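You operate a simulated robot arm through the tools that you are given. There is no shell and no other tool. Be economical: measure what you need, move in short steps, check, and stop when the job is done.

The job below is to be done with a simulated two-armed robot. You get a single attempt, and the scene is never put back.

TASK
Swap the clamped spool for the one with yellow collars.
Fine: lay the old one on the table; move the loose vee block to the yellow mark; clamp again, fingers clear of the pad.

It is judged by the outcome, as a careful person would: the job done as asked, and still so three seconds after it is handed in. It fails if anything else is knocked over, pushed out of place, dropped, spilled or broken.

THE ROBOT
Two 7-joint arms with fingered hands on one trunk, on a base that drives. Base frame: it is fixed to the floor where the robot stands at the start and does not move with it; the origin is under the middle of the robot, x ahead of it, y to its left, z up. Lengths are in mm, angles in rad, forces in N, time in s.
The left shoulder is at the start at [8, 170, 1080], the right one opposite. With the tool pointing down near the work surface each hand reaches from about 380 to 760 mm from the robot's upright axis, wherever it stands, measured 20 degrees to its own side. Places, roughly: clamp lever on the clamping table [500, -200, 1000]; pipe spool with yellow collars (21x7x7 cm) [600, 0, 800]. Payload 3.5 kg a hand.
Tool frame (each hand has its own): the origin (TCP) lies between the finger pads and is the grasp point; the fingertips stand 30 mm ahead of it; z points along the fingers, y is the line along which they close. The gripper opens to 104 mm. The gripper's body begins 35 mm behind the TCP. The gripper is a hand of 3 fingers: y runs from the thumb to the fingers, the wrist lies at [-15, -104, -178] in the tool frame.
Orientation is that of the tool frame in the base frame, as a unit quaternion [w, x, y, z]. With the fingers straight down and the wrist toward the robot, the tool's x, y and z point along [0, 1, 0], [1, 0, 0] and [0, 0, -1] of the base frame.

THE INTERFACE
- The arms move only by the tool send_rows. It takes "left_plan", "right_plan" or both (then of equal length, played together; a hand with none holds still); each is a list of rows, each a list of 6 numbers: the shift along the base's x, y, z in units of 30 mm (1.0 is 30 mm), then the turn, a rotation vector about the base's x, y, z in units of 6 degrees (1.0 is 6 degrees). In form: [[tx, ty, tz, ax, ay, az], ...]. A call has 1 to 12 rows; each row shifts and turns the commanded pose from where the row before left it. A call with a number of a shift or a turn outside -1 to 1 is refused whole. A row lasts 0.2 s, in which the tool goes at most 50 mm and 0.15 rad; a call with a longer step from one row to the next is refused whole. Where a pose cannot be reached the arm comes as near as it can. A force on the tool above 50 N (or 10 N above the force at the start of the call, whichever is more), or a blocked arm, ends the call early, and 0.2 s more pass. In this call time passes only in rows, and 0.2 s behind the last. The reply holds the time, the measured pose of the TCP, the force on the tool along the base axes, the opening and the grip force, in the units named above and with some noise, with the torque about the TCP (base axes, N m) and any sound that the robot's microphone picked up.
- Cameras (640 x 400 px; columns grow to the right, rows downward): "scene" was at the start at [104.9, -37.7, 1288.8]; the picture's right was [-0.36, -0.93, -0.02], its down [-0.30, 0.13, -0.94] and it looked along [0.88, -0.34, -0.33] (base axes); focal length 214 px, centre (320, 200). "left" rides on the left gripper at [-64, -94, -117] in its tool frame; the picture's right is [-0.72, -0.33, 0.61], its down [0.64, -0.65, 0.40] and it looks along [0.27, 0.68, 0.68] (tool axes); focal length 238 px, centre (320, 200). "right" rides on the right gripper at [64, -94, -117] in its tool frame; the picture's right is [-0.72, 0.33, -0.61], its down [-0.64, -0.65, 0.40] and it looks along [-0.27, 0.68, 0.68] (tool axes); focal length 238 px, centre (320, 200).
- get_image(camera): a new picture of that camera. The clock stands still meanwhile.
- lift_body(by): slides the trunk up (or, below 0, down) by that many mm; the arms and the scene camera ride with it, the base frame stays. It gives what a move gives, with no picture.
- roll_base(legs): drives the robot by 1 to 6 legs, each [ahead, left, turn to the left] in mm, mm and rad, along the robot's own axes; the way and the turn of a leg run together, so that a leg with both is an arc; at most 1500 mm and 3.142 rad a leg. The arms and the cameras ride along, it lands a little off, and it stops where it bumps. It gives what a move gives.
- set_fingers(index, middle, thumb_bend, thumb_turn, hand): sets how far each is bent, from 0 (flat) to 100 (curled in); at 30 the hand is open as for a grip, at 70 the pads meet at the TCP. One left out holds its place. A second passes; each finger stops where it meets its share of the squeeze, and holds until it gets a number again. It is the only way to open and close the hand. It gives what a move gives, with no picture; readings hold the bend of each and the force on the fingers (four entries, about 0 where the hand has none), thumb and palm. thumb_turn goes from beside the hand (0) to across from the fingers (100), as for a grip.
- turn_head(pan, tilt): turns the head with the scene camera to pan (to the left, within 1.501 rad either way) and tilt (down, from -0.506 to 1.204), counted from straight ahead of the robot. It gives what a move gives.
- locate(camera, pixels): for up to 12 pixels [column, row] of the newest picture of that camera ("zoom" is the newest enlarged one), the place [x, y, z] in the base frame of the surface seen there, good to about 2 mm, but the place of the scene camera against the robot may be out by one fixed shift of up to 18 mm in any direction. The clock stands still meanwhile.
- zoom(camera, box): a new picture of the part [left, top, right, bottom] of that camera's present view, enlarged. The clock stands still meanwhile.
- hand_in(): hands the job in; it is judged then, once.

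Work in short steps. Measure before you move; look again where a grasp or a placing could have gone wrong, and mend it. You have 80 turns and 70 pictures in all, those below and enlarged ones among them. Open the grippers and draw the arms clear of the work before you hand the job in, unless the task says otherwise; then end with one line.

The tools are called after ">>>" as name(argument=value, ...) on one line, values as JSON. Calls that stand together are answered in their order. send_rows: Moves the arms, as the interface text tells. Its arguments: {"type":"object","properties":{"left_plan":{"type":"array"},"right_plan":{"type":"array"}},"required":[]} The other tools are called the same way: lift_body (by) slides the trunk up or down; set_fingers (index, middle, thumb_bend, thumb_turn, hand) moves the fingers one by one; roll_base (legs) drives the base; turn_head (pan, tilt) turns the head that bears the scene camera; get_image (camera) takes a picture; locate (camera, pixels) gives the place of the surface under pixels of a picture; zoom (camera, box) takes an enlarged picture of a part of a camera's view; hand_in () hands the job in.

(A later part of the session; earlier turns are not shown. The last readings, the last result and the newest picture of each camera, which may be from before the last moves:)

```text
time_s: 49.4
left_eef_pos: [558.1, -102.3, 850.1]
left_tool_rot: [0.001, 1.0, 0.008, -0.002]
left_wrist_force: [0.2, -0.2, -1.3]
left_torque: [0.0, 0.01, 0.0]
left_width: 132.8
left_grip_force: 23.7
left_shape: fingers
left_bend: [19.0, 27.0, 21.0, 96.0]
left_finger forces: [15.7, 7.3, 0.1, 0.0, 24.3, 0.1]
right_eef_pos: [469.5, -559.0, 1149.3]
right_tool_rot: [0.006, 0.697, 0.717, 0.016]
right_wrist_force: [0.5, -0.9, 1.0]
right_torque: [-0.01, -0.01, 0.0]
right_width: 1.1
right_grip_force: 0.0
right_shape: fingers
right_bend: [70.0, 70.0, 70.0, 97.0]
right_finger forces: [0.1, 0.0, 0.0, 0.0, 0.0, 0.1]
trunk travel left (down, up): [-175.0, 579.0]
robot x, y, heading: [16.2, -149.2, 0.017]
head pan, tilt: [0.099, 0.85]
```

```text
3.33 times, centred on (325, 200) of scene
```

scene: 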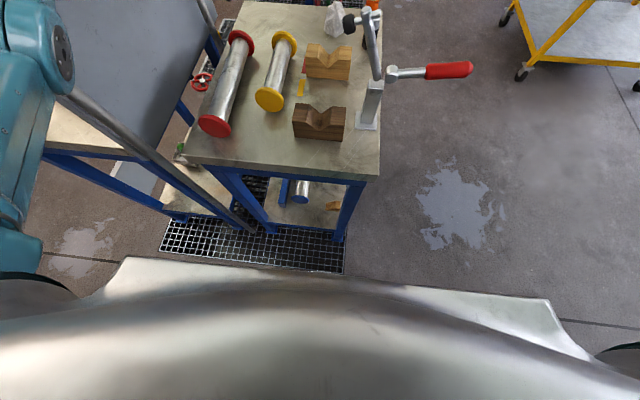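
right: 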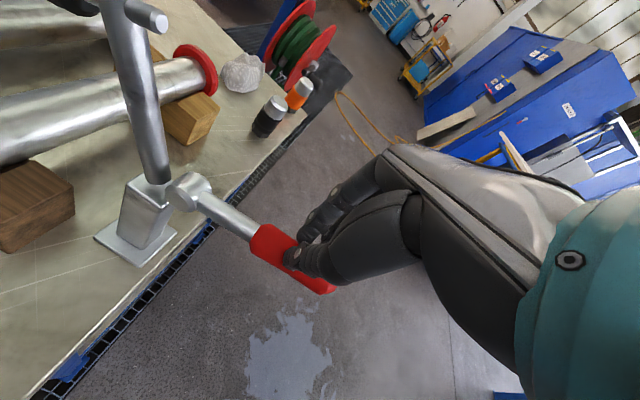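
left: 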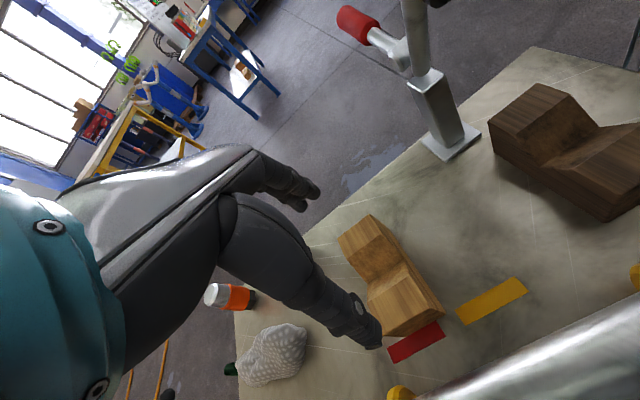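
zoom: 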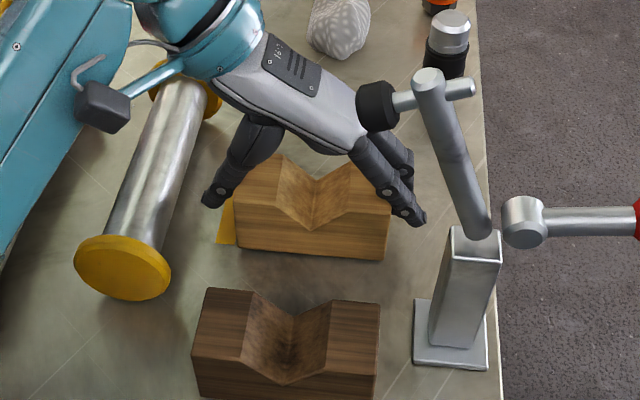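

Block moved next to the yellow mark, possibly lifted by ~2–3 mm. I measure its edges and vee against the fixed one.

>>> locate(camera="zoom", pixels=[[239, 246], [383, 258], [239, 212], [385, 222], [313, 225], [315, 180], [283, 380], [296, 315], [197, 390], [200, 352], [378, 362], [310, 250]])

```text
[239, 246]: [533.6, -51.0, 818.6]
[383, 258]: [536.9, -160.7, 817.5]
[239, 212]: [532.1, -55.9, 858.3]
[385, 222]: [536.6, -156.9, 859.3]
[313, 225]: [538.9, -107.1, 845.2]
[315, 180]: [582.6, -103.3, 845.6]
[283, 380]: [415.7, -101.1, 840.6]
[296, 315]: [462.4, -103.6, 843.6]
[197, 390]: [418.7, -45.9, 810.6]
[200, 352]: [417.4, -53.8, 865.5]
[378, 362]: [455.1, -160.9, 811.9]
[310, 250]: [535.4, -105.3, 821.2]
```

The block sits at near face x≈535 (centre ≈557), yawed ≈+2° and ~2 mm right. I correct that, lower to contact, and release.

>>> send_rows(left_plan=[[0, 0.07, 0, 0, 0, -0.35], [0, 0, -0.07, 0, 0, 0], [0, 0, -0.05, 0, 0, 0]])

>>> zoom(camera="scene", box=[275, 140, 375, 260])

>>> locate(camera="zoom", pixels=[[239, 250], [383, 262], [239, 215], [385, 228], [250, 240], [375, 250], [318, 220], [320, 175], [283, 380], [296, 315]])

```text
time_s: 50.2
left_eef_pos: [558.8, -99.4, 847.0]
left_tool_rot: [0.001, 1.0, -0.009, -0.002]
left_wrist_force: [0.5, 0.1, 2.8]
left_torque: [-0.19, 0.03, -0.02]
left_width: 133.0
left_grip_force: 25.1
left_shape: fingers
left_bend: [19.0, 27.0, 21.0, 96.0]
left_finger forces: [17.9, 7.3, 0.0, 0.0, 25.0, 0.0]
right_eef_pos: [468.7, -556.2, 1149.1]
right_tool_rot: [0.007, 0.696, 0.717, 0.017]
right_wrist_force: [0.2, -0.2, 0.1]
right_torque: [-0.01, 0.03, 0.0]
right_width: 1.1
right_grip_force: 0.0
right_shape: fingers
right_bend: [70.0, 70.0, 70.0, 97.0]
right_finger forces: [0.0, 0.0, 0.0, 0.1, 0.0, 0.0]
trunk travel left (down, up): [-175.0, 579.0]
robot x, y, heading: [13.3, -150.2, 0.02]
head pan, tilt: [0.099, 0.85]
```

```text
3.33 times, centred on (325, 200) of scene
```

zoom: 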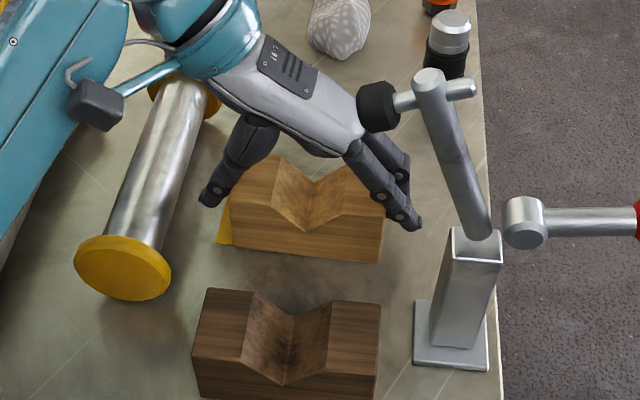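

```text
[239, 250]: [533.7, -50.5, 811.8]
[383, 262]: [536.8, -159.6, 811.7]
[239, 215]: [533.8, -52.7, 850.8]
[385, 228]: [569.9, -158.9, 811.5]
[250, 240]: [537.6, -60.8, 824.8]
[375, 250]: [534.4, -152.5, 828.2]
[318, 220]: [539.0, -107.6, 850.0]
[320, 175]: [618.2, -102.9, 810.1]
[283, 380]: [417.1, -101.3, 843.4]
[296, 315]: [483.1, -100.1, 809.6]
```

Block rests on the table. I release and raise a bit, then check its pose.

>>> set_fingers(hand="left", index=14, middle=14, thumb_bend=14)

>>> send_rows(left_plan=[[0, 0, 0.3, 0, 0, 0], [0, 0, 0.6, 0, 0, 0], [0, 0, 0.8, 0, 0, 0], [0, 0, 0.8, 0, 0, 0], [0, 0, 0.8, 0, 0, 0]])

>>> zoom(camera="scene", box=[275, 140, 375, 260])

```text
time_s: 51.2
left_eef_pos: [558.8, -99.3, 846.5]
left_tool_rot: [0.001, 1.0, -0.01, -0.002]
left_wrist_force: [-0.1, 0.4, 1.2]
left_torque: [0.03, 0.0, 0.02]
left_width: 139.2
left_grip_force: 0.2
left_shape: fingers
left_bend: [14.0, 14.0, 13.0, 97.0]
left_finger forces: [0.1, 0.0, 0.0, 0.1, 1.0, 0.1]
right_eef_pos: [470.1, -557.5, 1149.6]
right_tool_rot: [0.009, 0.696, 0.717, 0.016]
right_wrist_force: [0.1, 0.0, 0.0]
right_torque: [-0.03, -0.01, 0.0]
right_width: 0.7
right_grip_force: 0.2
right_shape: fingers
right_bend: [70.0, 70.0, 70.0, 97.0]
right_finger forces: [0.1, 0.0, 0.0, 0.1, 0.0, 0.1]
trunk travel left (down, up): [-175.0, 579.0]
robot x, y, heading: [17.4, -150.8, 0.021]
head pan, tilt: [0.099, 0.85]
```

```text
time_s: 52.4
left_eef_pos: [556.9, -98.8, 945.6]
left_tool_rot: [0.001, 1.0, -0.01, -0.003]
left_wrist_force: [-0.3, 0.5, 0.2]
left_torque: [0.01, -0.03, 0.0]
left_width: 138.5
left_grip_force: 0.0
left_shape: fingers
left_bend: [14.0, 14.0, 14.0, 97.0]
left_finger forces: [0.0, 0.0, 0.0, 0.0, 0.0, 0.0]
right_eef_pos: [468.8, -557.6, 1149.3]
right_tool_rot: [0.007, 0.697, 0.717, 0.016]
right_wrist_force: [-0.9, -1.2, 0.3]
right_torque: [-0.02, -0.02, 0.03]
right_width: 0.9
right_grip_force: 0.0
right_shape: fingers
right_bend: [70.0, 70.0, 70.0, 97.0]
right_finger forces: [0.0, 0.0, 0.1, 0.1, 0.0, 0.0]
trunk travel left (down, up): [-175.0, 579.0]
robot x, y, heading: [13.5, -147.6, 0.019]
head pan, tilt: [0.099, 0.85]
```

```text
3.33 times, centred on (325, 200) of scene
```

zoom: 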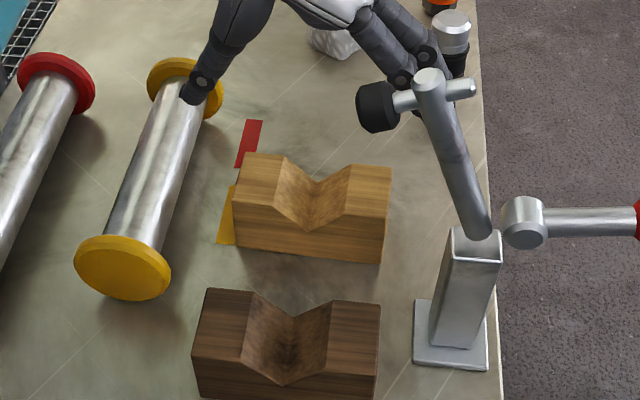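

Block is free and upright beside the yellow mark. I measure its alignment.

>>> locate(camera="zoom", pixels=[[308, 227], [311, 215], [317, 192], [284, 379], [290, 350], [296, 320], [237, 244], [379, 260], [245, 158], [388, 170], [202, 350], [378, 366]])

```text
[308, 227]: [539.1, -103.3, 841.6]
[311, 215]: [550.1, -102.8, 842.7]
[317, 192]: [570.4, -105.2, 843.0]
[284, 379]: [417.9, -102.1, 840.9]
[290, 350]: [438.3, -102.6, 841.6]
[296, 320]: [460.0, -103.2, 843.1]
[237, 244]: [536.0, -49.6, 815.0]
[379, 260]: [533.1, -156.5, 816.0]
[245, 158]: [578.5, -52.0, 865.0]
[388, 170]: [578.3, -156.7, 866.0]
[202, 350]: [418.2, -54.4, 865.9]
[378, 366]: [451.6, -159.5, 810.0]
```

Vees are aligned within ~1 mm; block spans x≈535–579. Now I move over the yellow spool (middle x≈578; I'll grip at x≈587) and set the hand to normal opening.

>>> send_rows(left_plan=[[0, 0, 0.8, 0, 0, 0], [0.2, 0.6, 0.8, 0, 0, 0.1], [0.2, 0.8, 0.2, 0, 0, 0.2], [0.2, 0.8, 0, 0, 0, 0.1], [0.2, 0.8, 0, 0, 0, 0], [0.2, 0.7, 0, 0, 0, 0]])

>>> set_fingers(hand="left", index=34, middle=34, thumb_bend=34)

>>> zoom(camera="scene", box=[240, 90, 380, 240])

```text
time_s: 53.8
left_eef_pos: [587.0, 11.1, 998.5]
left_tool_rot: [0.001, 1.0, 0.012, -0.003]
left_wrist_force: [0.3, 0.0, -0.7]
left_torque: [-0.01, 0.01, -0.01]
left_width: 138.4
left_grip_force: 0.2
left_shape: fingers
left_bend: [14.0, 14.0, 14.0, 97.0]
left_finger forces: [0.0, 0.1, 0.0, 0.0, 0.0, 0.1]
right_eef_pos: [469.2, -556.9, 1149.2]
right_tool_rot: [0.007, 0.697, 0.717, 0.017]
right_wrist_force: [-0.4, 0.0, -0.4]
right_torque: [-0.01, 0.0, -0.02]
right_width: 1.2
right_grip_force: 0.1
right_shape: fingers
right_bend: [70.0, 70.0, 70.0, 97.0]
right_finger forces: [0.0, 0.0, 0.0, 0.1, 0.0, 0.0]
trunk travel left (down, up): [-175.0, 579.0]
robot x, y, heading: [14.2, -153.3, 0.025]
head pan, tilt: [0.099, 0.85]
```

```text
time_s: 54.8
left_eef_pos: [586.5, 11.5, 997.7]
left_tool_rot: [0.002, 1.0, 0.011, -0.002]
left_wrist_force: [-0.5, -0.7, 0.4]
left_torque: [-0.02, 0.01, -0.02]
left_width: 93.9
left_grip_force: 0.1
left_shape: fingers
left_bend: [34.0, 34.0, 34.0, 97.0]
left_finger forces: [0.0, 0.0, 0.0, 0.0, 0.1, 0.1]
right_eef_pos: [470.4, -555.5, 1149.0]
right_tool_rot: [0.007, 0.697, 0.717, 0.016]
right_wrist_force: [0.2, 0.2, -1.1]
right_torque: [-0.03, 0.0, 0.0]
right_width: 0.9
right_grip_force: 0.0
right_shape: fingers
right_bend: [70.0, 70.0, 70.0, 97.0]
right_finger forces: [0.0, 0.0, 0.0, 0.1, 0.0, 0.0]
trunk travel left (down, up): [-175.0, 579.0]
robot x, y, heading: [14.4, -149.8, 0.017]
head pan, tilt: [0.099, 0.85]
```

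```text
2.67 times, centred on (310, 165) of scene
```

zoom: 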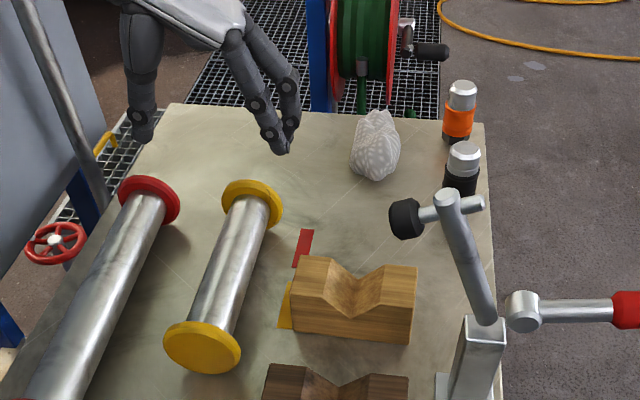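

Clear on both sides. I lower 152 mm onto the yellow tube.

>>> send_rows(left_plan=[[0, 0.05, -0.8, 0, 0, 0], [0, 0, -0.8, 0, 0, 0], [0, 0, -0.8, 0, 0, 0], [0, 0, -0.8, 0, 0, 0], [0, 0, -0.7, 0, 0, 0], [0, 0, -0.7, 0, 0, 0], [0, 0, -0.45, 0, 0, 0]])

>>> zoom(camera="scene", box=[240, 110, 380, 240])

```text
time_s: 56.4
left_eef_pos: [585.4, 13.7, 847.5]
left_tool_rot: [0.001, 1.0, 0.012, -0.002]
left_wrist_force: [0.5, 0.5, 0.2]
left_torque: [-0.01, 0.0, -0.01]
left_width: 94.0
left_grip_force: 0.0
left_shape: fingers
left_bend: [34.0, 34.0, 34.0, 97.0]
left_finger forces: [0.1, 0.1, 0.0, 0.0, 0.0, 0.1]
right_eef_pos: [470.0, -556.4, 1150.1]
right_tool_rot: [0.007, 0.697, 0.717, 0.017]
right_wrist_force: [0.1, -0.2, -0.1]
right_torque: [-0.01, 0.0, 0.02]
right_width: 1.1
right_grip_force: 0.0
right_shape: fingers
right_bend: [70.0, 70.0, 70.0, 97.0]
right_finger forces: [0.0, 0.0, 0.0, 0.0, 0.0, 0.0]
trunk travel left (down, up): [-175.0, 579.0]
robot x, y, heading: [13.1, -151.0, 0.016]
head pan, tilt: [0.099, 0.85]
```

```text
3.08 times, centred on (310, 175) of scene
```

zoom: 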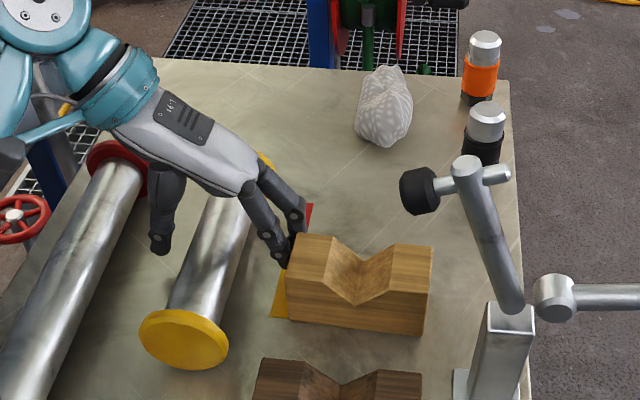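

Tube is between the fingers; they're just clear of the block. I close gently.

>>> set_fingers(hand="left", index=67, middle=67, thumb_bend=67)

>>> send_rows(left_plan=[[0, 0, 0.2, 0, 0, 0], [0, 0, 0.3, 0, 0, 0]])

>>> zoom(camera="scene", box=[240, 110, 380, 240])

```text
time_s: 57.4
left_eef_pos: [587.0, 13.2, 847.8]
left_tool_rot: [0.001, 1.0, 0.012, -0.002]
left_wrist_force: [0.8, -1.8, -0.6]
left_torque: [-0.02, -0.01, -0.09]
left_width: 32.5
left_grip_force: 11.4
left_shape: fingers
left_bend: [60.0, 61.0, 58.0, 97.0]
left_finger forces: [7.0, 5.7, 0.0, 0.0, 11.6, 0.1]
right_eef_pos: [469.4, -556.7, 1149.4]
right_tool_rot: [0.008, 0.697, 0.717, 0.016]
right_wrist_force: [-0.2, 0.6, 1.4]
right_torque: [0.03, -0.01, -0.02]
right_width: 1.0
right_grip_force: 0.1
right_shape: fingers
right_bend: [70.0, 70.0, 70.0, 97.0]
right_finger forces: [0.0, 0.0, 0.0, 0.0, 0.1, 0.0]
trunk travel left (down, up): [-175.0, 579.0]
robot x, y, heading: [8.6, -148.7, 0.024]
head pan, tilt: [0.099, 0.85]
```

```text
time_s: 58.0
left_eef_pos: [587.0, 13.0, 861.3]
left_tool_rot: [0.001, 1.0, 0.012, -0.003]
left_wrist_force: [-0.9, 0.0, -7.2]
left_torque: [-0.05, -0.03, -0.01]
left_width: 32.6
left_grip_force: 12.2
left_shape: fingers
left_bend: [60.0, 62.0, 58.0, 96.0]
left_finger forces: [7.2, 5.4, 0.0, 0.1, 11.6, 0.0]
right_eef_pos: [469.3, -557.8, 1149.9]
right_tool_rot: [0.007, 0.697, 0.717, 0.016]
right_wrist_force: [-0.3, 0.8, -0.7]
right_torque: [0.0, 0.0, 0.0]
right_width: 0.8
right_grip_force: 0.0
right_shape: fingers
right_bend: [70.0, 70.0, 70.0, 97.0]
right_finger forces: [0.0, 0.1, 0.0, 0.0, 0.0, 0.0]
trunk travel left (down, up): [-175.0, 579.0]
robot x, y, heading: [10.8, -147.8, 0.017]
head pan, tilt: [0.099, 0.85]
```

```text
3.08 times, centred on (310, 175) of scene
```

zoom: 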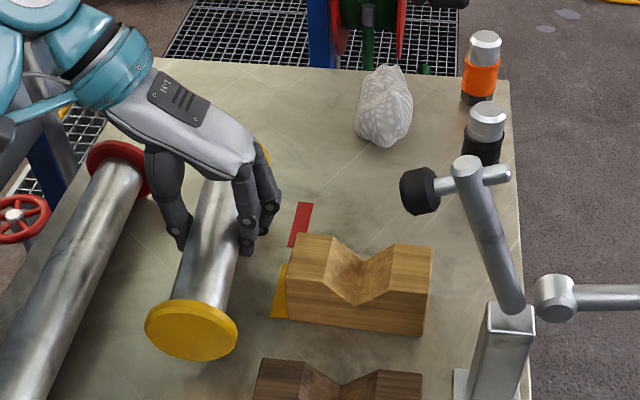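

Held and level-ish. I tighten slightly, lift 52 mm, and move 80 mm toward the robot alongside the blocks.

>>> set_fingers(hand="left", index=70, middle=70, thumb_bend=70)

>>> send_rows(left_plan=[[0, 0, 0.6, 0, 0, 0], [0, 0, 0.6, 0, 0, 0], [0, 0, 0.6, 0, 0, 0], [-0.5, 0, 0, 0, 0, 0], [-0.6, 0, 0, 0, 0, 0], [-0.6, 0, 0, 0, 0, 0], [-0.6, 0, 0, 0, 0, 0], [-0.4, 0, 0, 0, 0, 0]])

>>> zoom(camera="scene", box=[240, 120, 390, 260])

```text
time_s: 59.0
left_eef_pos: [587.0, 14.2, 861.7]
left_tool_rot: [0.001, 1.0, 0.011, -0.003]
left_wrist_force: [-0.1, -0.1, -7.2]
left_torque: [-0.03, -0.02, -0.02]
left_width: 32.1
left_grip_force: 15.7
left_shape: fingers
left_bend: [61.0, 64.0, 58.0, 96.0]
left_finger forces: [10.0, 6.5, 0.0, 0.0, 15.3, 0.1]
right_eef_pos: [470.1, -558.1, 1149.9]
right_tool_rot: [0.007, 0.697, 0.716, 0.015]
right_wrist_force: [0.4, 0.8, -0.6]
right_torque: [0.0, 0.0, 0.0]
right_width: 0.9
right_grip_force: 0.1
right_shape: fingers
right_bend: [70.0, 70.0, 70.0, 97.0]
right_finger forces: [0.0, 0.0, 0.0, 0.1, 0.0, 0.0]
trunk travel left (down, up): [-175.0, 579.0]
robot x, y, heading: [13.7, -147.6, 0.019]
head pan, tilt: [0.099, 0.85]
```

```text
time_s: 60.8
left_eef_pos: [508.6, 13.8, 916.5]
left_tool_rot: [0.001, 1.0, 0.011, -0.003]
left_wrist_force: [0.3, 1.1, -6.4]
left_torque: [-0.02, -0.07, -0.02]
left_width: 32.5
left_grip_force: 15.8
left_shape: fingers
left_bend: [61.0, 64.0, 58.0, 96.0]
left_finger forces: [10.0, 6.6, 0.0, 0.0, 15.3, 0.0]
right_eef_pos: [470.0, -557.3, 1149.8]
right_tool_rot: [0.008, 0.697, 0.717, 0.016]
right_wrist_force: [0.7, 0.0, -0.4]
right_torque: [0.0, 0.02, 0.0]
right_width: 1.2
right_grip_force: 0.1
right_shape: fingers
right_bend: [70.0, 70.0, 70.0, 97.0]
right_finger forces: [0.1, 0.1, 0.1, 0.1, 0.1, 0.0]
trunk travel left (down, up): [-175.0, 579.0]
robot x, y, heading: [13.1, -150.2, 0.02]
head pan, tilt: [0.099, 0.85]
```

```text
2.86 times, centred on (315, 190) of scene
```

zoom: 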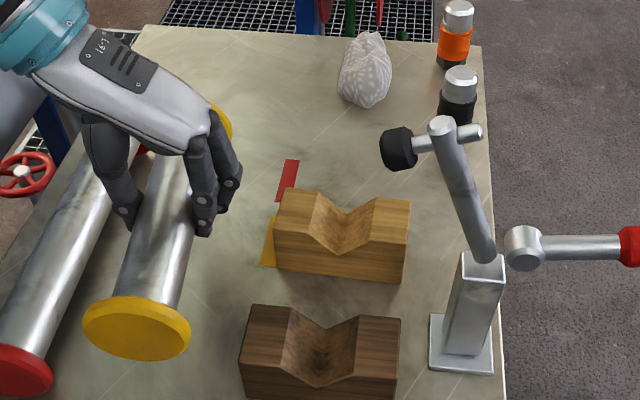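

The spool is lifted. I measure its ends to check yaw, tip and x position.

>>> locate(camera="zoom", pixels=[[137, 330], [150, 280], [155, 265], [160, 245], [225, 130], [215, 115], [90, 325], [188, 340], [130, 305], [187, 250], [128, 250]])

```text
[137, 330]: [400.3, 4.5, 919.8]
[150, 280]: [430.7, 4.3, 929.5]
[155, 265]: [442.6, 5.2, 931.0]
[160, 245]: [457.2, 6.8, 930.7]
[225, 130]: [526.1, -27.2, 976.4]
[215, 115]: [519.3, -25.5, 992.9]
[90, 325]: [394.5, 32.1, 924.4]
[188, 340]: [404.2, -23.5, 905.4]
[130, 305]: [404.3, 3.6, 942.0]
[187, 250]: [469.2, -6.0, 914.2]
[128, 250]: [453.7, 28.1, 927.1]
```

The spool is yawed ≈+8° in the grip but level. I turn the hand −8° and re-measure.

>>> send_rows(left_plan=[[0, 0, 0, 0, 0, -0.45], [0, 0, 0, 0, 0, -0.45], [0, 0, 0, 0, 0, -0.45]])

>>> zoom(camera="scene", box=[240, 120, 390, 260])

>>> locate(camera="zoom", pixels=[[120, 330], [140, 280], [145, 265], [150, 250], [155, 235], [75, 325], [170, 340], [165, 260], [170, 280], [225, 130], [120, 300]])

```text
time_s: 61.6
left_eef_pos: [508.9, 12.5, 916.1]
left_tool_rot: [0.0, 0.998, -0.06, -0.004]
left_wrist_force: [-1.1, 0.2, -5.5]
left_torque: [-0.01, -0.08, 0.04]
left_width: 32.5
left_grip_force: 15.5
left_shape: fingers
left_bend: [61.0, 64.0, 58.0, 96.0]
left_finger forces: [10.0, 6.4, 0.0, 0.1, 15.3, 0.0]
right_eef_pos: [470.4, -556.5, 1150.4]
right_tool_rot: [0.006, 0.697, 0.717, 0.017]
right_wrist_force: [-0.2, 0.2, -0.6]
right_torque: [0.0, -0.02, -0.01]
right_width: 0.8
right_grip_force: 0.1
right_shape: fingers
right_bend: [70.0, 70.0, 70.0, 97.0]
right_finger forces: [0.0, 0.0, 0.1, 0.0, 0.0, 0.0]
trunk travel left (down, up): [-175.0, 579.0]
robot x, y, heading: [14.6, -149.9, 0.017]
head pan, tilt: [0.099, 0.85]
```

```text
2.86 times, centred on (315, 190) of scene
```

zoom: 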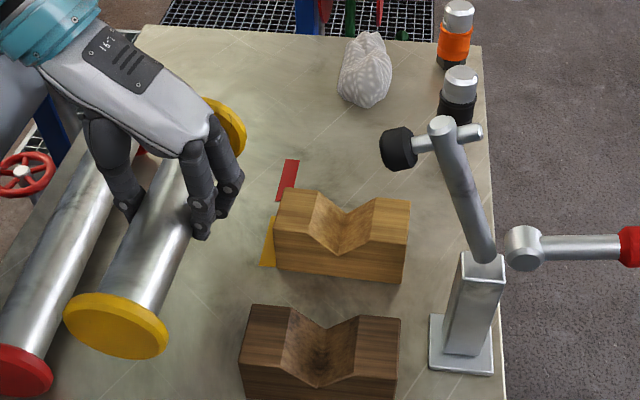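

```text
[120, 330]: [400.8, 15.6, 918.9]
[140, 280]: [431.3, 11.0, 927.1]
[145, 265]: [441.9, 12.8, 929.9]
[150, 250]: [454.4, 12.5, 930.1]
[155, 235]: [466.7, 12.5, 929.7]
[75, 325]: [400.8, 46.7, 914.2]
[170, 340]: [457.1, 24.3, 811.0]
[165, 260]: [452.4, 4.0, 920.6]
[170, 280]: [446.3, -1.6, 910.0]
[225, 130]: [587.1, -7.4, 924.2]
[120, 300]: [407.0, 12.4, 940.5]
```

Aligned now (face x≈401 on both sides, level). Before passing beneath the raised pad I check the knuckle height.

>>> locate(camera="zoom", pixels=[[208, 120], [190, 145], [195, 155], [185, 135], [215, 135], [165, 140], [395, 150], [395, 167], [385, 150], [410, 140]])

```text
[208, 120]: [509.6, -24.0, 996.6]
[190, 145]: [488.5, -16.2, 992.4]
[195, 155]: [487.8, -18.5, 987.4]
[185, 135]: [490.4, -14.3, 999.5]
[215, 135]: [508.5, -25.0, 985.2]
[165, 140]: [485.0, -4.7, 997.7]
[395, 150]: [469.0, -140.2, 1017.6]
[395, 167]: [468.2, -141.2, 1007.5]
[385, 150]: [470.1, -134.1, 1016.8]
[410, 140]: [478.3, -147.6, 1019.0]
```

Knuckles reach ≈989, pad bottom ≈996 with almost no x overlap, so I keep this height and slide to y≈−102.

>>> send_rows(left_plan=[[0, -0.7, 0, 0, 0, 0], [0, -0.7, 0, 0, 0, 0], [0, -0.7, 0, 0, 0, 0], [0, -0.6, 0, 0, 0, 0], [0, -0.5, 0, 0, 0, 0], [-0.05, -0.4, 0, 0, 0, 0]])

>>> zoom(camera="scene", box=[260, 130, 390, 260])

```text
time_s: 63.0
left_eef_pos: [507.2, -95.3, 916.5]
left_tool_rot: [0.0, 0.998, -0.059, -0.002]
left_wrist_force: [0.0, -0.1, -6.2]
left_torque: [-0.05, -0.06, -0.01]
left_width: 32.5
left_grip_force: 15.9
left_shape: fingers
left_bend: [61.0, 64.0, 58.0, 96.0]
left_finger forces: [10.1, 6.5, 0.0, 0.0, 15.3, 0.0]
right_eef_pos: [470.0, -557.1, 1149.2]
right_tool_rot: [0.007, 0.697, 0.717, 0.015]
right_wrist_force: [0.0, 0.5, -0.1]
right_torque: [0.03, 0.0, -0.01]
right_width: 1.0
right_grip_force: 0.1
right_shape: fingers
right_bend: [70.0, 70.0, 70.0, 97.0]
right_finger forces: [0.1, 0.0, 0.1, 0.1, 0.1, 0.0]
trunk travel left (down, up): [-175.0, 579.0]
robot x, y, heading: [16.2, -150.0, 0.019]
head pan, tilt: [0.099, 0.85]
```

```text
3.08 times, centred on (325, 195) of scene
```

zoom: 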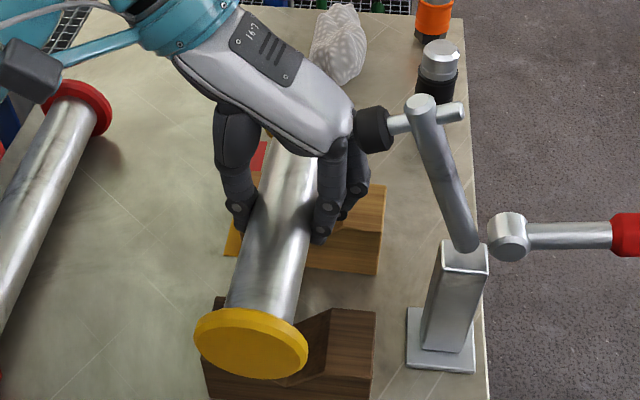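

The knuckle is near the pad, so I lower 20 mm first before the last 6 mm sideways; first I verify collar x positions.

>>> locate(camera="zoom", pixels=[[250, 345], [200, 345], [300, 355], [265, 270], [258, 295], [280, 200], [212, 385], [215, 310], [375, 245], [305, 370], [268, 310]])

```text
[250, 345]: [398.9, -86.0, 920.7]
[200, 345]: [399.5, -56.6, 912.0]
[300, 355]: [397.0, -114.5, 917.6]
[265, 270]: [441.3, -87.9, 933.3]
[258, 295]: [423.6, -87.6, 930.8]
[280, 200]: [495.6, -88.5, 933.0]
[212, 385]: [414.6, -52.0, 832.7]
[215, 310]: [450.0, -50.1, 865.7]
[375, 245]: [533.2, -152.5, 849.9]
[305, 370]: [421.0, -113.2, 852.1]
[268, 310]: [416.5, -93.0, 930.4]
```

Near face is x≈399 (good), but the collar centre reads y≈−87 versus vee −103. I lower 15 mm, shift −12 mm in y, and re-measure.

>>> send_rows(left_plan=[[0, 0, -0.25, 0, 0, 0], [0, 0, -0.25, 0, 0, 0], [0, -0.2, 0, 0, 0, 0], [0, -0.2, 0, 0, 0, 0]])

>>> zoom(camera="scene", box=[270, 150, 370, 270])

>>> locate(camera="zoom", pixels=[[210, 345], [270, 350], [310, 355], [265, 250], [265, 290], [280, 200], [350, 345], [190, 340]])

```text
time_s: 64.0
left_eef_pos: [505.4, -106.6, 899.0]
left_tool_rot: [0.001, 0.998, -0.059, -0.003]
left_wrist_force: [-0.6, -0.1, -7.2]
left_torque: [-0.05, -0.04, 0.02]
left_width: 32.4
left_grip_force: 16.5
left_shape: fingers
left_bend: [61.0, 64.0, 58.0, 96.0]
left_finger forces: [9.9, 6.6, 0.0, 0.1, 15.3, 0.0]
right_eef_pos: [469.9, -558.5, 1149.9]
right_tool_rot: [0.007, 0.697, 0.717, 0.016]
right_wrist_force: [0.1, -0.2, -0.4]
right_torque: [-0.01, 0.02, -0.01]
right_width: 0.9
right_grip_force: 0.1
right_shape: fingers
right_bend: [70.0, 70.0, 70.0, 97.0]
right_finger forces: [0.0, 0.1, 0.0, 0.0, 0.0, 0.0]
trunk travel left (down, up): [-175.0, 579.0]
robot x, y, heading: [12.9, -153.0, 0.015]
head pan, tilt: [0.099, 0.85]
```

```text
3.33 times, centred on (320, 210) of scene
```

zoom: 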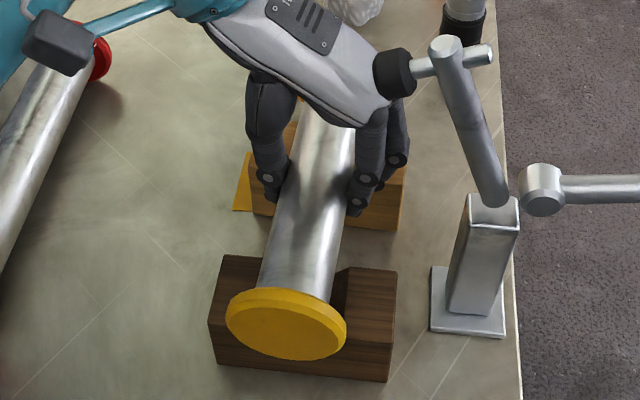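

```text
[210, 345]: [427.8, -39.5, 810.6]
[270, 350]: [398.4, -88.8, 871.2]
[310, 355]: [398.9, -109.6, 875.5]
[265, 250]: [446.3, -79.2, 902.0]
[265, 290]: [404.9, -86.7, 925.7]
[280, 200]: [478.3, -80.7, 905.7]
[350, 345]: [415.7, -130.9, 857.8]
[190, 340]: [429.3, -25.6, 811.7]
```

Collar centre now ≈−97; I shift 5 mm more and lower 14 mm.

>>> send_rows(left_plan=[[0, -0.17, -0.1, 0, 0, 0], [0, 0, -0.2, 0, 0, 0], [0, 0, -0.2, 0, 0, 0]])

>>> zoom(camera="scene", box=[270, 150, 370, 270])

>>> locate(camera="zoom", pixels=[[240, 345], [290, 355], [340, 355], [300, 270], [305, 250], [310, 230], [220, 340], [390, 360]])

```text
time_s: 64.8
left_eef_pos: [507.2, -111.2, 886.8]
left_tool_rot: [0.0, 0.998, -0.059, -0.003]
left_wrist_force: [0.3, -0.1, -6.8]
left_torque: [-0.05, -0.04, 0.04]
left_width: 32.2
left_grip_force: 16.0
left_shape: fingers
left_bend: [61.0, 64.0, 58.0, 96.0]
left_finger forces: [10.0, 6.4, 0.1, 0.0, 15.4, 0.0]
right_eef_pos: [470.6, -558.4, 1150.5]
right_tool_rot: [0.006, 0.697, 0.717, 0.015]
right_wrist_force: [-0.8, -0.4, -0.5]
right_torque: [0.02, 0.02, -0.01]
right_width: 0.9
right_grip_force: 0.1
right_shape: fingers
right_bend: [70.0, 70.0, 70.0, 97.0]
right_finger forces: [0.1, 0.0, 0.0, 0.0, 0.1, 0.1]
trunk travel left (down, up): [-175.0, 579.0]
robot x, y, heading: [15.6, -148.1, 0.018]
head pan, tilt: [0.099, 0.85]
```

```text
3.33 times, centred on (320, 210) of scene
```

zoom: 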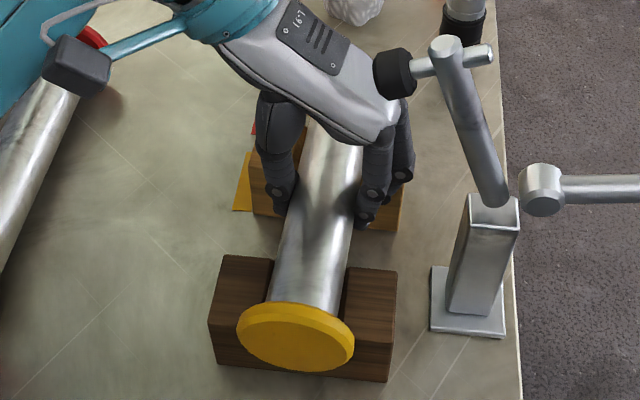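

```text
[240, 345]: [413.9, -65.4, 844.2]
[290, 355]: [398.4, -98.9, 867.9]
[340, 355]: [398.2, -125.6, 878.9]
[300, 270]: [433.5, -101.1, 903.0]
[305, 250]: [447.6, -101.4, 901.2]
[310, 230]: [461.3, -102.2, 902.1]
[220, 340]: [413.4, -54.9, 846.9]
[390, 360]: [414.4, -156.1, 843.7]
```

Now centred (rim centre ≈−102.4). I lower the remaining ~11 mm into the vees.

>>> send_rows(left_plan=[[0, 0, -0.15, 0, 0, 0], [0, 0, -0.15, 0, 0, 0]])

>>> send_rows(left_plan=[[0, 0, -0.08, 0, 0, 0]])

```text
time_s: 65.4
left_eef_pos: [505.6, -111.8, 878.7]
left_tool_rot: [0.0, 0.998, -0.059, -0.002]
left_wrist_force: [0.6, 1.7, -2.9]
left_torque: [-0.05, -0.01, -0.01]
left_width: 32.3
left_grip_force: 15.6
left_shape: fingers
left_bend: [61.0, 64.0, 58.0, 96.0]
left_finger forces: [8.3, 6.0, 0.0, 0.0, 16.2, 0.1]
right_eef_pos: [469.9, -557.3, 1149.2]
right_tool_rot: [0.007, 0.697, 0.717, 0.016]
right_wrist_force: [-0.8, 0.3, -0.4]
right_torque: [0.01, -0.01, 0.02]
right_width: 0.8
right_grip_force: 0.1
right_shape: fingers
right_bend: [70.0, 70.0, 70.0, 97.0]
right_finger forces: [0.1, 0.0, 0.1, 0.1, 0.1, 0.1]
trunk travel left (down, up): [-175.0, 579.0]
robot x, y, heading: [15.1, -148.4, 0.016]
head pan, tilt: [0.099, 0.85]
```

```text
time_s: 65.8
left_eef_pos: [505.2, -111.7, 876.4]
left_tool_rot: [0.0, 0.998, -0.059, -0.002]
left_wrist_force: [1.3, 3.3, -1.0]
left_torque: [0.0, -0.01, -0.03]
left_width: 32.1
left_grip_force: 14.8
left_shape: fingers
left_bend: [61.0, 64.0, 58.0, 96.0]
left_finger forces: [7.5, 5.7, 0.1, 0.0, 16.6, 0.1]
right_eef_pos: [469.3, -557.6, 1150.2]
right_tool_rot: [0.007, 0.697, 0.717, 0.017]
right_wrist_force: [-1.3, 0.4, 0.8]
right_torque: [0.01, -0.02, -0.01]
right_width: 1.3
right_grip_force: 0.1
right_shape: fingers
right_bend: [70.0, 70.0, 70.0, 97.0]
right_finger forces: [0.0, 0.0, 0.1, 0.0, 0.1, 0.0]
trunk travel left (down, up): [-175.0, 579.0]
robot x, y, heading: [10.9, -149.7, 0.018]
head pan, tilt: [0.099, 0.85]
```

Contact: the vee pushes +y (3 N), so I ease +2.5 mm in y and lower slightly more.

>>> send_rows(left_plan=[[0, 0.08, -0.03, 0, 0, 0], [0, 0.03, -0.05, 0, 0, 0]])

>>> zoom(camera="scene", box=[270, 150, 370, 270])

```text
time_s: 66.4
left_eef_pos: [505.3, -107.7, 873.3]
left_tool_rot: [0.001, 0.998, -0.059, -0.001]
left_wrist_force: [-0.7, 2.2, 5.0]
left_torque: [-0.01, 0.04, -0.03]
left_width: 32.1
left_grip_force: 14.5
left_shape: fingers
left_bend: [61.0, 64.0, 58.0, 95.0]
left_finger forces: [7.8, 5.6, 0.1, 0.0, 15.7, 0.0]
right_eef_pos: [468.8, -557.5, 1149.4]
right_tool_rot: [0.008, 0.697, 0.717, 0.017]
right_wrist_force: [0.3, -0.3, 0.7]
right_torque: [-0.02, 0.03, 0.01]
right_width: 0.7
right_grip_force: 0.1
right_shape: fingers
right_bend: [70.0, 70.0, 70.0, 97.0]
right_finger forces: [0.0, 0.1, 0.0, 0.0, 0.0, 0.1]
trunk travel left (down, up): [-175.0, 579.0]
robot x, y, heading: [15.0, -147.7, 0.02]
head pan, tilt: [0.099, 0.85]
```

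```text
3.33 times, centred on (320, 210) of scene
```

zoom: 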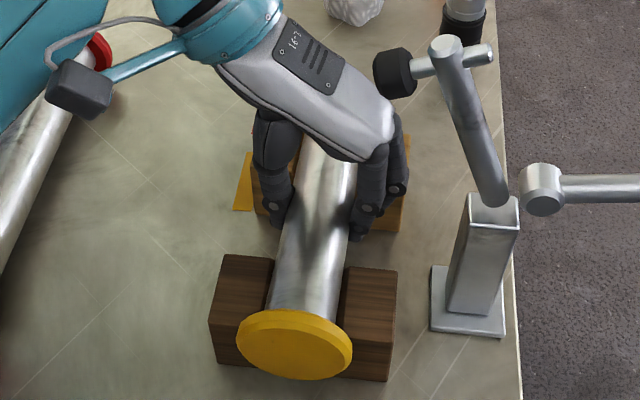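

Seated with weight on the blocks. I open the hand.

>>> set_fingers(hand="left", index=50, middle=50, thumb_bend=50)

>>> set_fingers(hand="left", index=32, middle=32, thumb_bend=32)

>>> zoom(camera="scene", box=[270, 130, 370, 250])

```text
time_s: 67.4
left_eef_pos: [505.8, -107.7, 873.4]
left_tool_rot: [0.001, 0.998, -0.059, -0.003]
left_wrist_force: [-0.3, 0.5, -0.2]
left_torque: [0.01, 0.01, -0.01]
left_width: 52.0
left_grip_force: 0.1
left_shape: fingers
left_bend: [50.0, 50.0, 50.0, 97.0]
left_finger forces: [0.0, 0.0, 0.0, 0.0, 0.1, 0.0]
right_eef_pos: [468.3, -555.9, 1149.3]
right_tool_rot: [0.008, 0.697, 0.717, 0.016]
right_wrist_force: [-0.3, 0.1, -0.1]
right_torque: [0.0, -0.02, 0.01]
right_width: 0.9
right_grip_force: 0.1
right_shape: fingers
right_bend: [70.0, 70.0, 70.0, 97.0]
right_finger forces: [0.1, 0.1, 0.0, 0.0, 0.1, 0.1]
trunk travel left (down, up): [-175.0, 579.0]
robot x, y, heading: [18.3, -148.3, 0.017]
head pan, tilt: [0.099, 0.85]
```

```text
time_s: 68.4
left_eef_pos: [505.4, -108.9, 873.1]
left_tool_rot: [0.001, 0.998, -0.059, -0.002]
left_wrist_force: [0.2, 0.6, -0.1]
left_torque: [-0.04, -0.03, -0.03]
left_width: 97.8
left_grip_force: 0.0
left_shape: fingers
left_bend: [32.0, 32.0, 32.0, 97.0]
left_finger forces: [0.1, 0.0, 0.1, 0.0, 0.1, 0.0]
right_eef_pos: [470.2, -558.0, 1149.2]
right_tool_rot: [0.007, 0.696, 0.717, 0.016]
right_wrist_force: [0.7, 0.1, -0.5]
right_torque: [-0.01, 0.02, -0.02]
right_width: 1.2
right_grip_force: 0.1
right_shape: fingers
right_bend: [70.0, 70.0, 70.0, 97.0]
right_finger forces: [0.0, 0.0, 0.0, 0.0, 0.1, 0.1]
trunk travel left (down, up): [-175.0, 579.0]
robot x, y, heading: [16.1, -147.3, 0.018]
head pan, tilt: [0.099, 0.85]
```

```text
3.33 times, centred on (320, 190) of scene
```

zoom: 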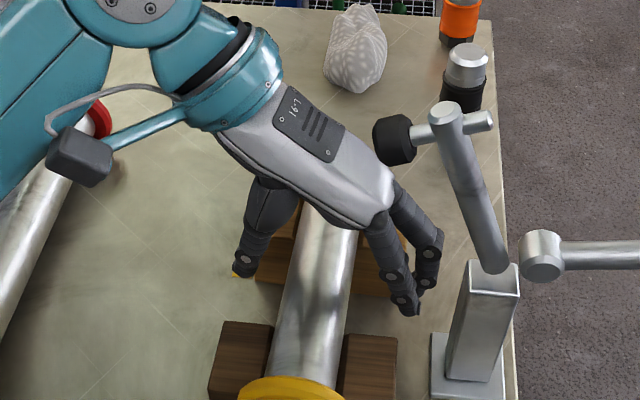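

Released. To clear the raised pad I lift 33 mm, shift +x 27 mm, then rise straight up and leave to the left.

>>> send_rows(left_plan=[[0, 0, 0.3, 0, 0, 0], [0, 0, 0.4, 0, 0, 0], [0, 0, 0.4, 0, 0, 0], [0.45, 0, 0, 0, 0, 0], [0.45, 0, 0, 0, 0, 0], [0, 0, 0.8, 0, 0, 0], [0, 0, 0.8, 0, 0, 0], [0, 0.3, 0.9, 0, 0, 0], [0, 0.8, 0.8, 0, 0, 0], [0, 0.9, 0.5, 0, 0, 0], [0, 0.9, 0, 0, 0, 0], [0, 0.9, 0, 0, 0, 0]])

>>> zoom(camera="scene", box=[240, 110, 380, 270])

```text
time_s: 71.0
left_eef_pos: [532.1, 6.0, 1019.7]
left_tool_rot: [0.002, 0.998, -0.06, -0.002]
left_wrist_force: [0.9, 0.4, -0.4]
left_torque: [0.01, 0.01, 0.02]
left_width: 97.8
left_grip_force: 0.1
left_shape: fingers
left_bend: [32.0, 32.0, 32.0, 97.0]
left_finger forces: [0.1, 0.1, 0.1, 0.0, 0.1, 0.0]
right_eef_pos: [470.1, -558.0, 1149.3]
right_tool_rot: [0.006, 0.696, 0.717, 0.016]
right_wrist_force: [0.3, -1.4, 0.3]
right_torque: [0.02, -0.03, 0.02]
right_width: 1.0
right_grip_force: 0.1
right_shape: fingers
right_bend: [70.0, 70.0, 70.0, 97.0]
right_finger forces: [0.0, 0.0, 0.0, 0.1, 0.0, 0.1]
trunk travel left (down, up): [-175.0, 579.0]
robot x, y, heading: [13.0, -151.8, 0.018]
head pan, tilt: [0.099, 0.85]
```

```text
2.50 times, centred on (310, 190) of scene
```

zoom: 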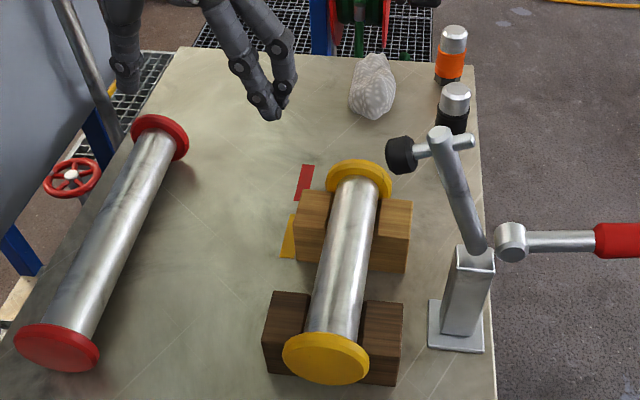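

The yellow spool is well seated in both vees with collars outside; red spool rests. Now I bring the closed right hand over to the outer side of the raised clamp arm (y≈−243), above the handle.

>>> send_rows(right_plan=[[0, 0.95, 0, 0, 0, 0], [0, 0.95, 0, 0, 0, 0], [0, 0.95, 0, 0, 0, 0], [0, 0.95, 0, 0, 0, 0], [0, 0.95, 0, 0, 0, 0], [0, 0.95, 0, 0, 0, 0], [0, 0.95, 0, 0, 0, 0], [0, 0.95, 0, 0, 0, 0], [0, 0.95, 0, 0, 0, 0], [0, 0.95, 0, 0, 0, 0], [0, 0.9, 0, 0, 0, 0]])

>>> get_image(camera="right")

>>> locate(camera="zoom", pixels=[[510, 242], [560, 240], [630, 240], [440, 135], [455, 180], [475, 235], [465, 142], [430, 145], [400, 155], [372, 240], [340, 260]])

```text
time_s: 73.4
left_eef_pos: [534.1, 6.8, 1019.0]
left_tool_rot: [0.0, 0.998, -0.059, -0.003]
left_wrist_force: [-0.4, 0.0, -0.2]
left_torque: [0.06, 0.02, 0.01]
left_width: 97.8
left_grip_force: 0.1
left_shape: fingers
left_bend: [32.0, 32.0, 32.0, 97.0]
left_finger forces: [0.1, 0.1, 0.1, 0.0, 0.1, 0.0]
right_eef_pos: [470.1, -243.2, 1147.7]
right_tool_rot: [0.008, 0.697, 0.717, 0.016]
right_wrist_force: [0.5, -0.4, 0.5]
right_torque: [-0.01, -0.02, -0.01]
right_width: 1.0
right_grip_force: 0.1
right_shape: fingers
right_bend: [70.0, 70.0, 70.0, 97.0]
right_finger forces: [0.0, 0.0, 0.0, 0.0, 0.0, 0.0]
trunk travel left (down, up): [-175.0, 579.0]
robot x, y, heading: [10.1, -149.1, 0.024]
head pan, tilt: [0.099, 0.85]
```

```text
11 pictures are left
```

right: 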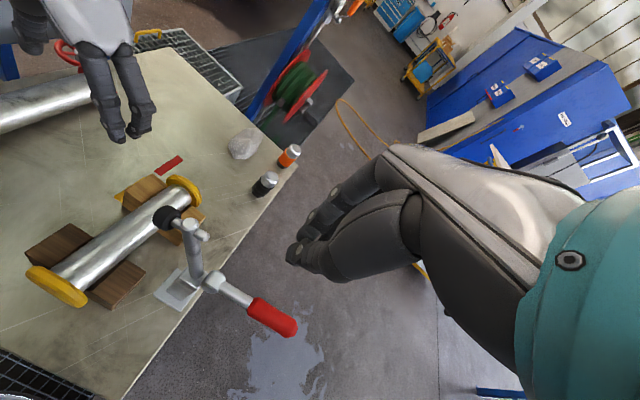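

```text
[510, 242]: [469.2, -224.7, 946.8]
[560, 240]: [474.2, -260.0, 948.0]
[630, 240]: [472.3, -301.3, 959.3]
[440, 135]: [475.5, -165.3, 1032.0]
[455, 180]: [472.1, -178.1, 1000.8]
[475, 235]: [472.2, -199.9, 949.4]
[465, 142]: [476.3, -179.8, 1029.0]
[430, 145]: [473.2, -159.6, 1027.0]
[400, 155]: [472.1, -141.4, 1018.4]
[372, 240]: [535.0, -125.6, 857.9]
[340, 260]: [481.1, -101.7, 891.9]
```

Hand is correctly above, outside the arm (arm at y≈−178, z≈990; handle z≈937). I lower to TCP z≈1008 and push +y on the arm.

>>> send_rows(right_plan=[[0.1, 0, -0.8, 0, 0, 0], [0.05, 0, -0.8, 0, 0, 0], [0, 0, -0.8, 0, 0, 0], [0, 0, -0.8, 0, 0, 0], [0, 0, -0.8, 0, 0, 0], [0, 0, -0.6, 0, 0, 0]])

>>> send_rows(right_plan=[[0, 0.4, 0, 0, 0, 0], [0, 0.4, 0, 0, 0, 0], [0, 0.4, 0, 0, 0, 0], [0, 0.4, 0, 0, 0, 0], [0, 0.4, -0.1, 0, 0, 0], [0, 0.4, -0.15, 0, 0, 0]])

>>> get_image(camera="right")

```text
time_s: 74.8
left_eef_pos: [532.4, 6.6, 1020.5]
left_tool_rot: [0.001, 0.998, -0.059, -0.003]
left_wrist_force: [-0.4, 0.6, -0.2]
left_torque: [0.02, 0.0, -0.04]
left_width: 98.1
left_grip_force: 0.0
left_shape: fingers
left_bend: [32.0, 32.0, 32.0, 97.0]
left_finger forces: [0.1, 0.1, 0.0, 0.1, 0.0, 0.0]
right_eef_pos: [475.3, -245.0, 1011.6]
right_tool_rot: [0.007, 0.697, 0.717, 0.016]
right_wrist_force: [-0.2, 0.1, -0.2]
right_torque: [0.02, 0.02, 0.01]
right_width: 1.2
right_grip_force: 0.1
right_shape: fingers
right_bend: [70.0, 70.0, 70.0, 97.0]
right_finger forces: [0.1, 0.0, 0.0, 0.0, 0.1, 0.0]
trunk travel left (down, up): [-175.0, 579.0]
robot x, y, heading: [17.4, -149.6, 0.017]
head pan, tilt: [0.099, 0.85]
```

```text
time_s: 76.2
left_eef_pos: [533.2, 2.5, 1019.5]
left_tool_rot: [0.0, 0.998, -0.061, -0.003]
left_wrist_force: [0.2, -0.8, -0.7]
left_torque: [-0.02, 0.01, 0.0]
left_width: 97.8
left_grip_force: 0.1
left_shape: fingers
left_bend: [32.0, 32.0, 32.0, 97.0]
left_finger forces: [0.1, 0.1, 0.0, 0.0, 0.0, 0.0]
right_eef_pos: [475.8, -175.5, 1004.0]
right_tool_rot: [0.009, 0.7, 0.714, 0.018]
right_wrist_force: [5.4, -20.5, 9.9]
right_torque: [-0.44, -0.27, -0.2]
right_width: 3.4
right_grip_force: 11.9
right_shape: fingers
right_bend: [68.0, 70.0, 70.0, 98.0]
right_finger forces: [21.8, 0.0, 0.1, 0.0, 0.1, 0.0]
trunk travel left (down, up): [-175.0, 579.0]
robot x, y, heading: [11.5, -151.7, 0.017]
head pan, tilt: [0.099, 0.85]
```

```text
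10 pictures are left
```

right: 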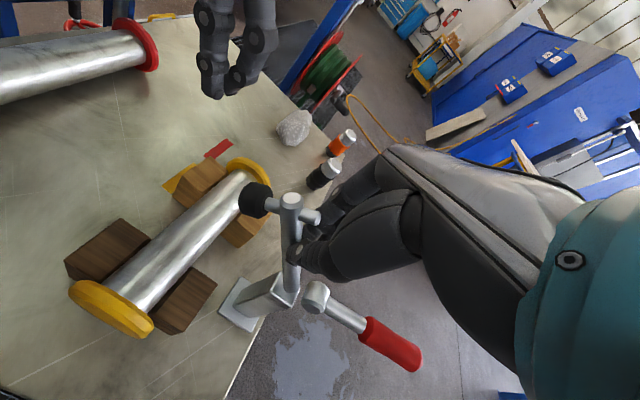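

The arm itself won't be driven (20 N, no motion), so it must be worked by the handle. I back off upward and place the open hand above the handle's outer end; pinching across x lets the handle pivot in the grip.

>>> send_rows(right_plan=[[0, -0.5, 0, 0, 0, 0], [0, -0.8, 0.3, 0, 0, 0], [0, -0.8, 0.8, 0, 0, 0], [0, -0.8, 0.8, 0, 0, 0], [0, -0.8, 0.5, 0, 0, 0], [-0.1, -0.8, 0, 0, 0, 0], [0, -0.7, 0, 0, 0, 0]])

>>> set_fingers(hand="right", index=40, middle=40, thumb_bend=40)

>>> get_image(camera="right")

>>> locate(camera="right", pixels=[[320, 280], [300, 270], [280, 260], [215, 290], [250, 300], [350, 310]])

```text
time_s: 77.8
left_eef_pos: [533.2, 5.4, 1019.7]
left_tool_rot: [0.001, 0.998, -0.059, -0.003]
left_wrist_force: [0.7, -0.4, 0.3]
left_torque: [-0.01, -0.03, 0.01]
left_width: 97.8
left_grip_force: 0.1
left_shape: fingers
left_bend: [32.0, 32.0, 32.0, 97.0]
left_finger forces: [0.0, 0.1, 0.1, 0.1, 0.0, 0.1]
right_eef_pos: [470.9, -330.0, 1074.7]
right_tool_rot: [0.006, 0.697, 0.716, 0.017]
right_wrist_force: [0.3, 0.6, 0.5]
right_torque: [-0.01, 0.0, -0.03]
right_width: 1.2
right_grip_force: 0.1
right_shape: fingers
right_bend: [70.0, 70.0, 70.0, 97.0]
right_finger forces: [0.1, 0.0, 0.0, 0.0, 0.0, 0.1]
trunk travel left (down, up): [-175.0, 579.0]
robot x, y, heading: [16.8, -149.4, 0.018]
head pan, tilt: [0.099, 0.85]
```

```text
time_s: 78.8
left_eef_pos: [533.1, 6.9, 1019.3]
left_tool_rot: [0.001, 0.998, -0.059, -0.003]
left_wrist_force: [0.8, -0.2, 0.5]
left_torque: [0.01, -0.02, 0.0]
left_width: 98.0
left_grip_force: 0.1
left_shape: fingers
left_bend: [32.0, 32.0, 32.0, 97.0]
left_finger forces: [0.0, 0.0, 0.1, 0.0, 0.1, 0.0]
right_eef_pos: [469.5, -329.9, 1075.5]
right_tool_rot: [0.007, 0.697, 0.716, 0.015]
right_wrist_force: [0.3, 0.4, -1.0]
right_torque: [-0.03, 0.03, -0.01]
right_width: 77.5
right_grip_force: 0.1
right_shape: fingers
right_bend: [40.0, 40.0, 40.0, 97.0]
right_finger forces: [0.0, 0.0, 0.0, 0.0, 0.0, 0.0]
trunk travel left (down, up): [-175.0, 579.0]
robot x, y, heading: [14.9, -150.5, 0.016]
head pan, tilt: [0.099, 0.85]
```

```text
9 pictures are left
```

right: 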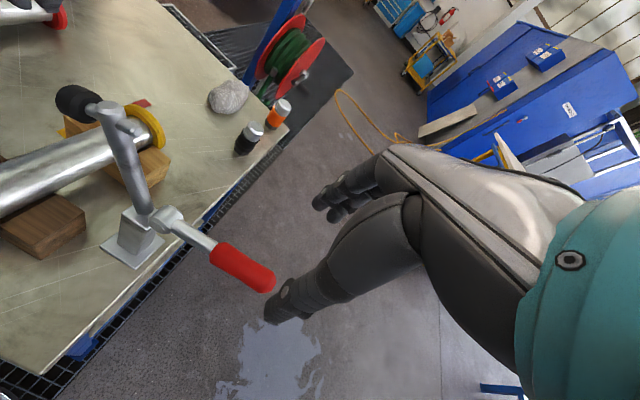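

```text
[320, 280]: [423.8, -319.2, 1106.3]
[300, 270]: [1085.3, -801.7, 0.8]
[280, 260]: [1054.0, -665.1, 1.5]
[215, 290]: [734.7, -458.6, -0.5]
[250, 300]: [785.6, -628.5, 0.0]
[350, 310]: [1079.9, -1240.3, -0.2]
```

The handle's red grip is at (215–272, 250–285). I locate its end precisely.

>>> locate(camera="right", pixels=[[268, 282], [255, 272], [235, 262], [218, 252], [195, 236], [168, 217]])

```text
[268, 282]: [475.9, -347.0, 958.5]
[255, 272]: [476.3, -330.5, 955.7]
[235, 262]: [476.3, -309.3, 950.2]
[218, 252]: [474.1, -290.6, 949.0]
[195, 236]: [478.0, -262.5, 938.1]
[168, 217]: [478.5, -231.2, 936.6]
```

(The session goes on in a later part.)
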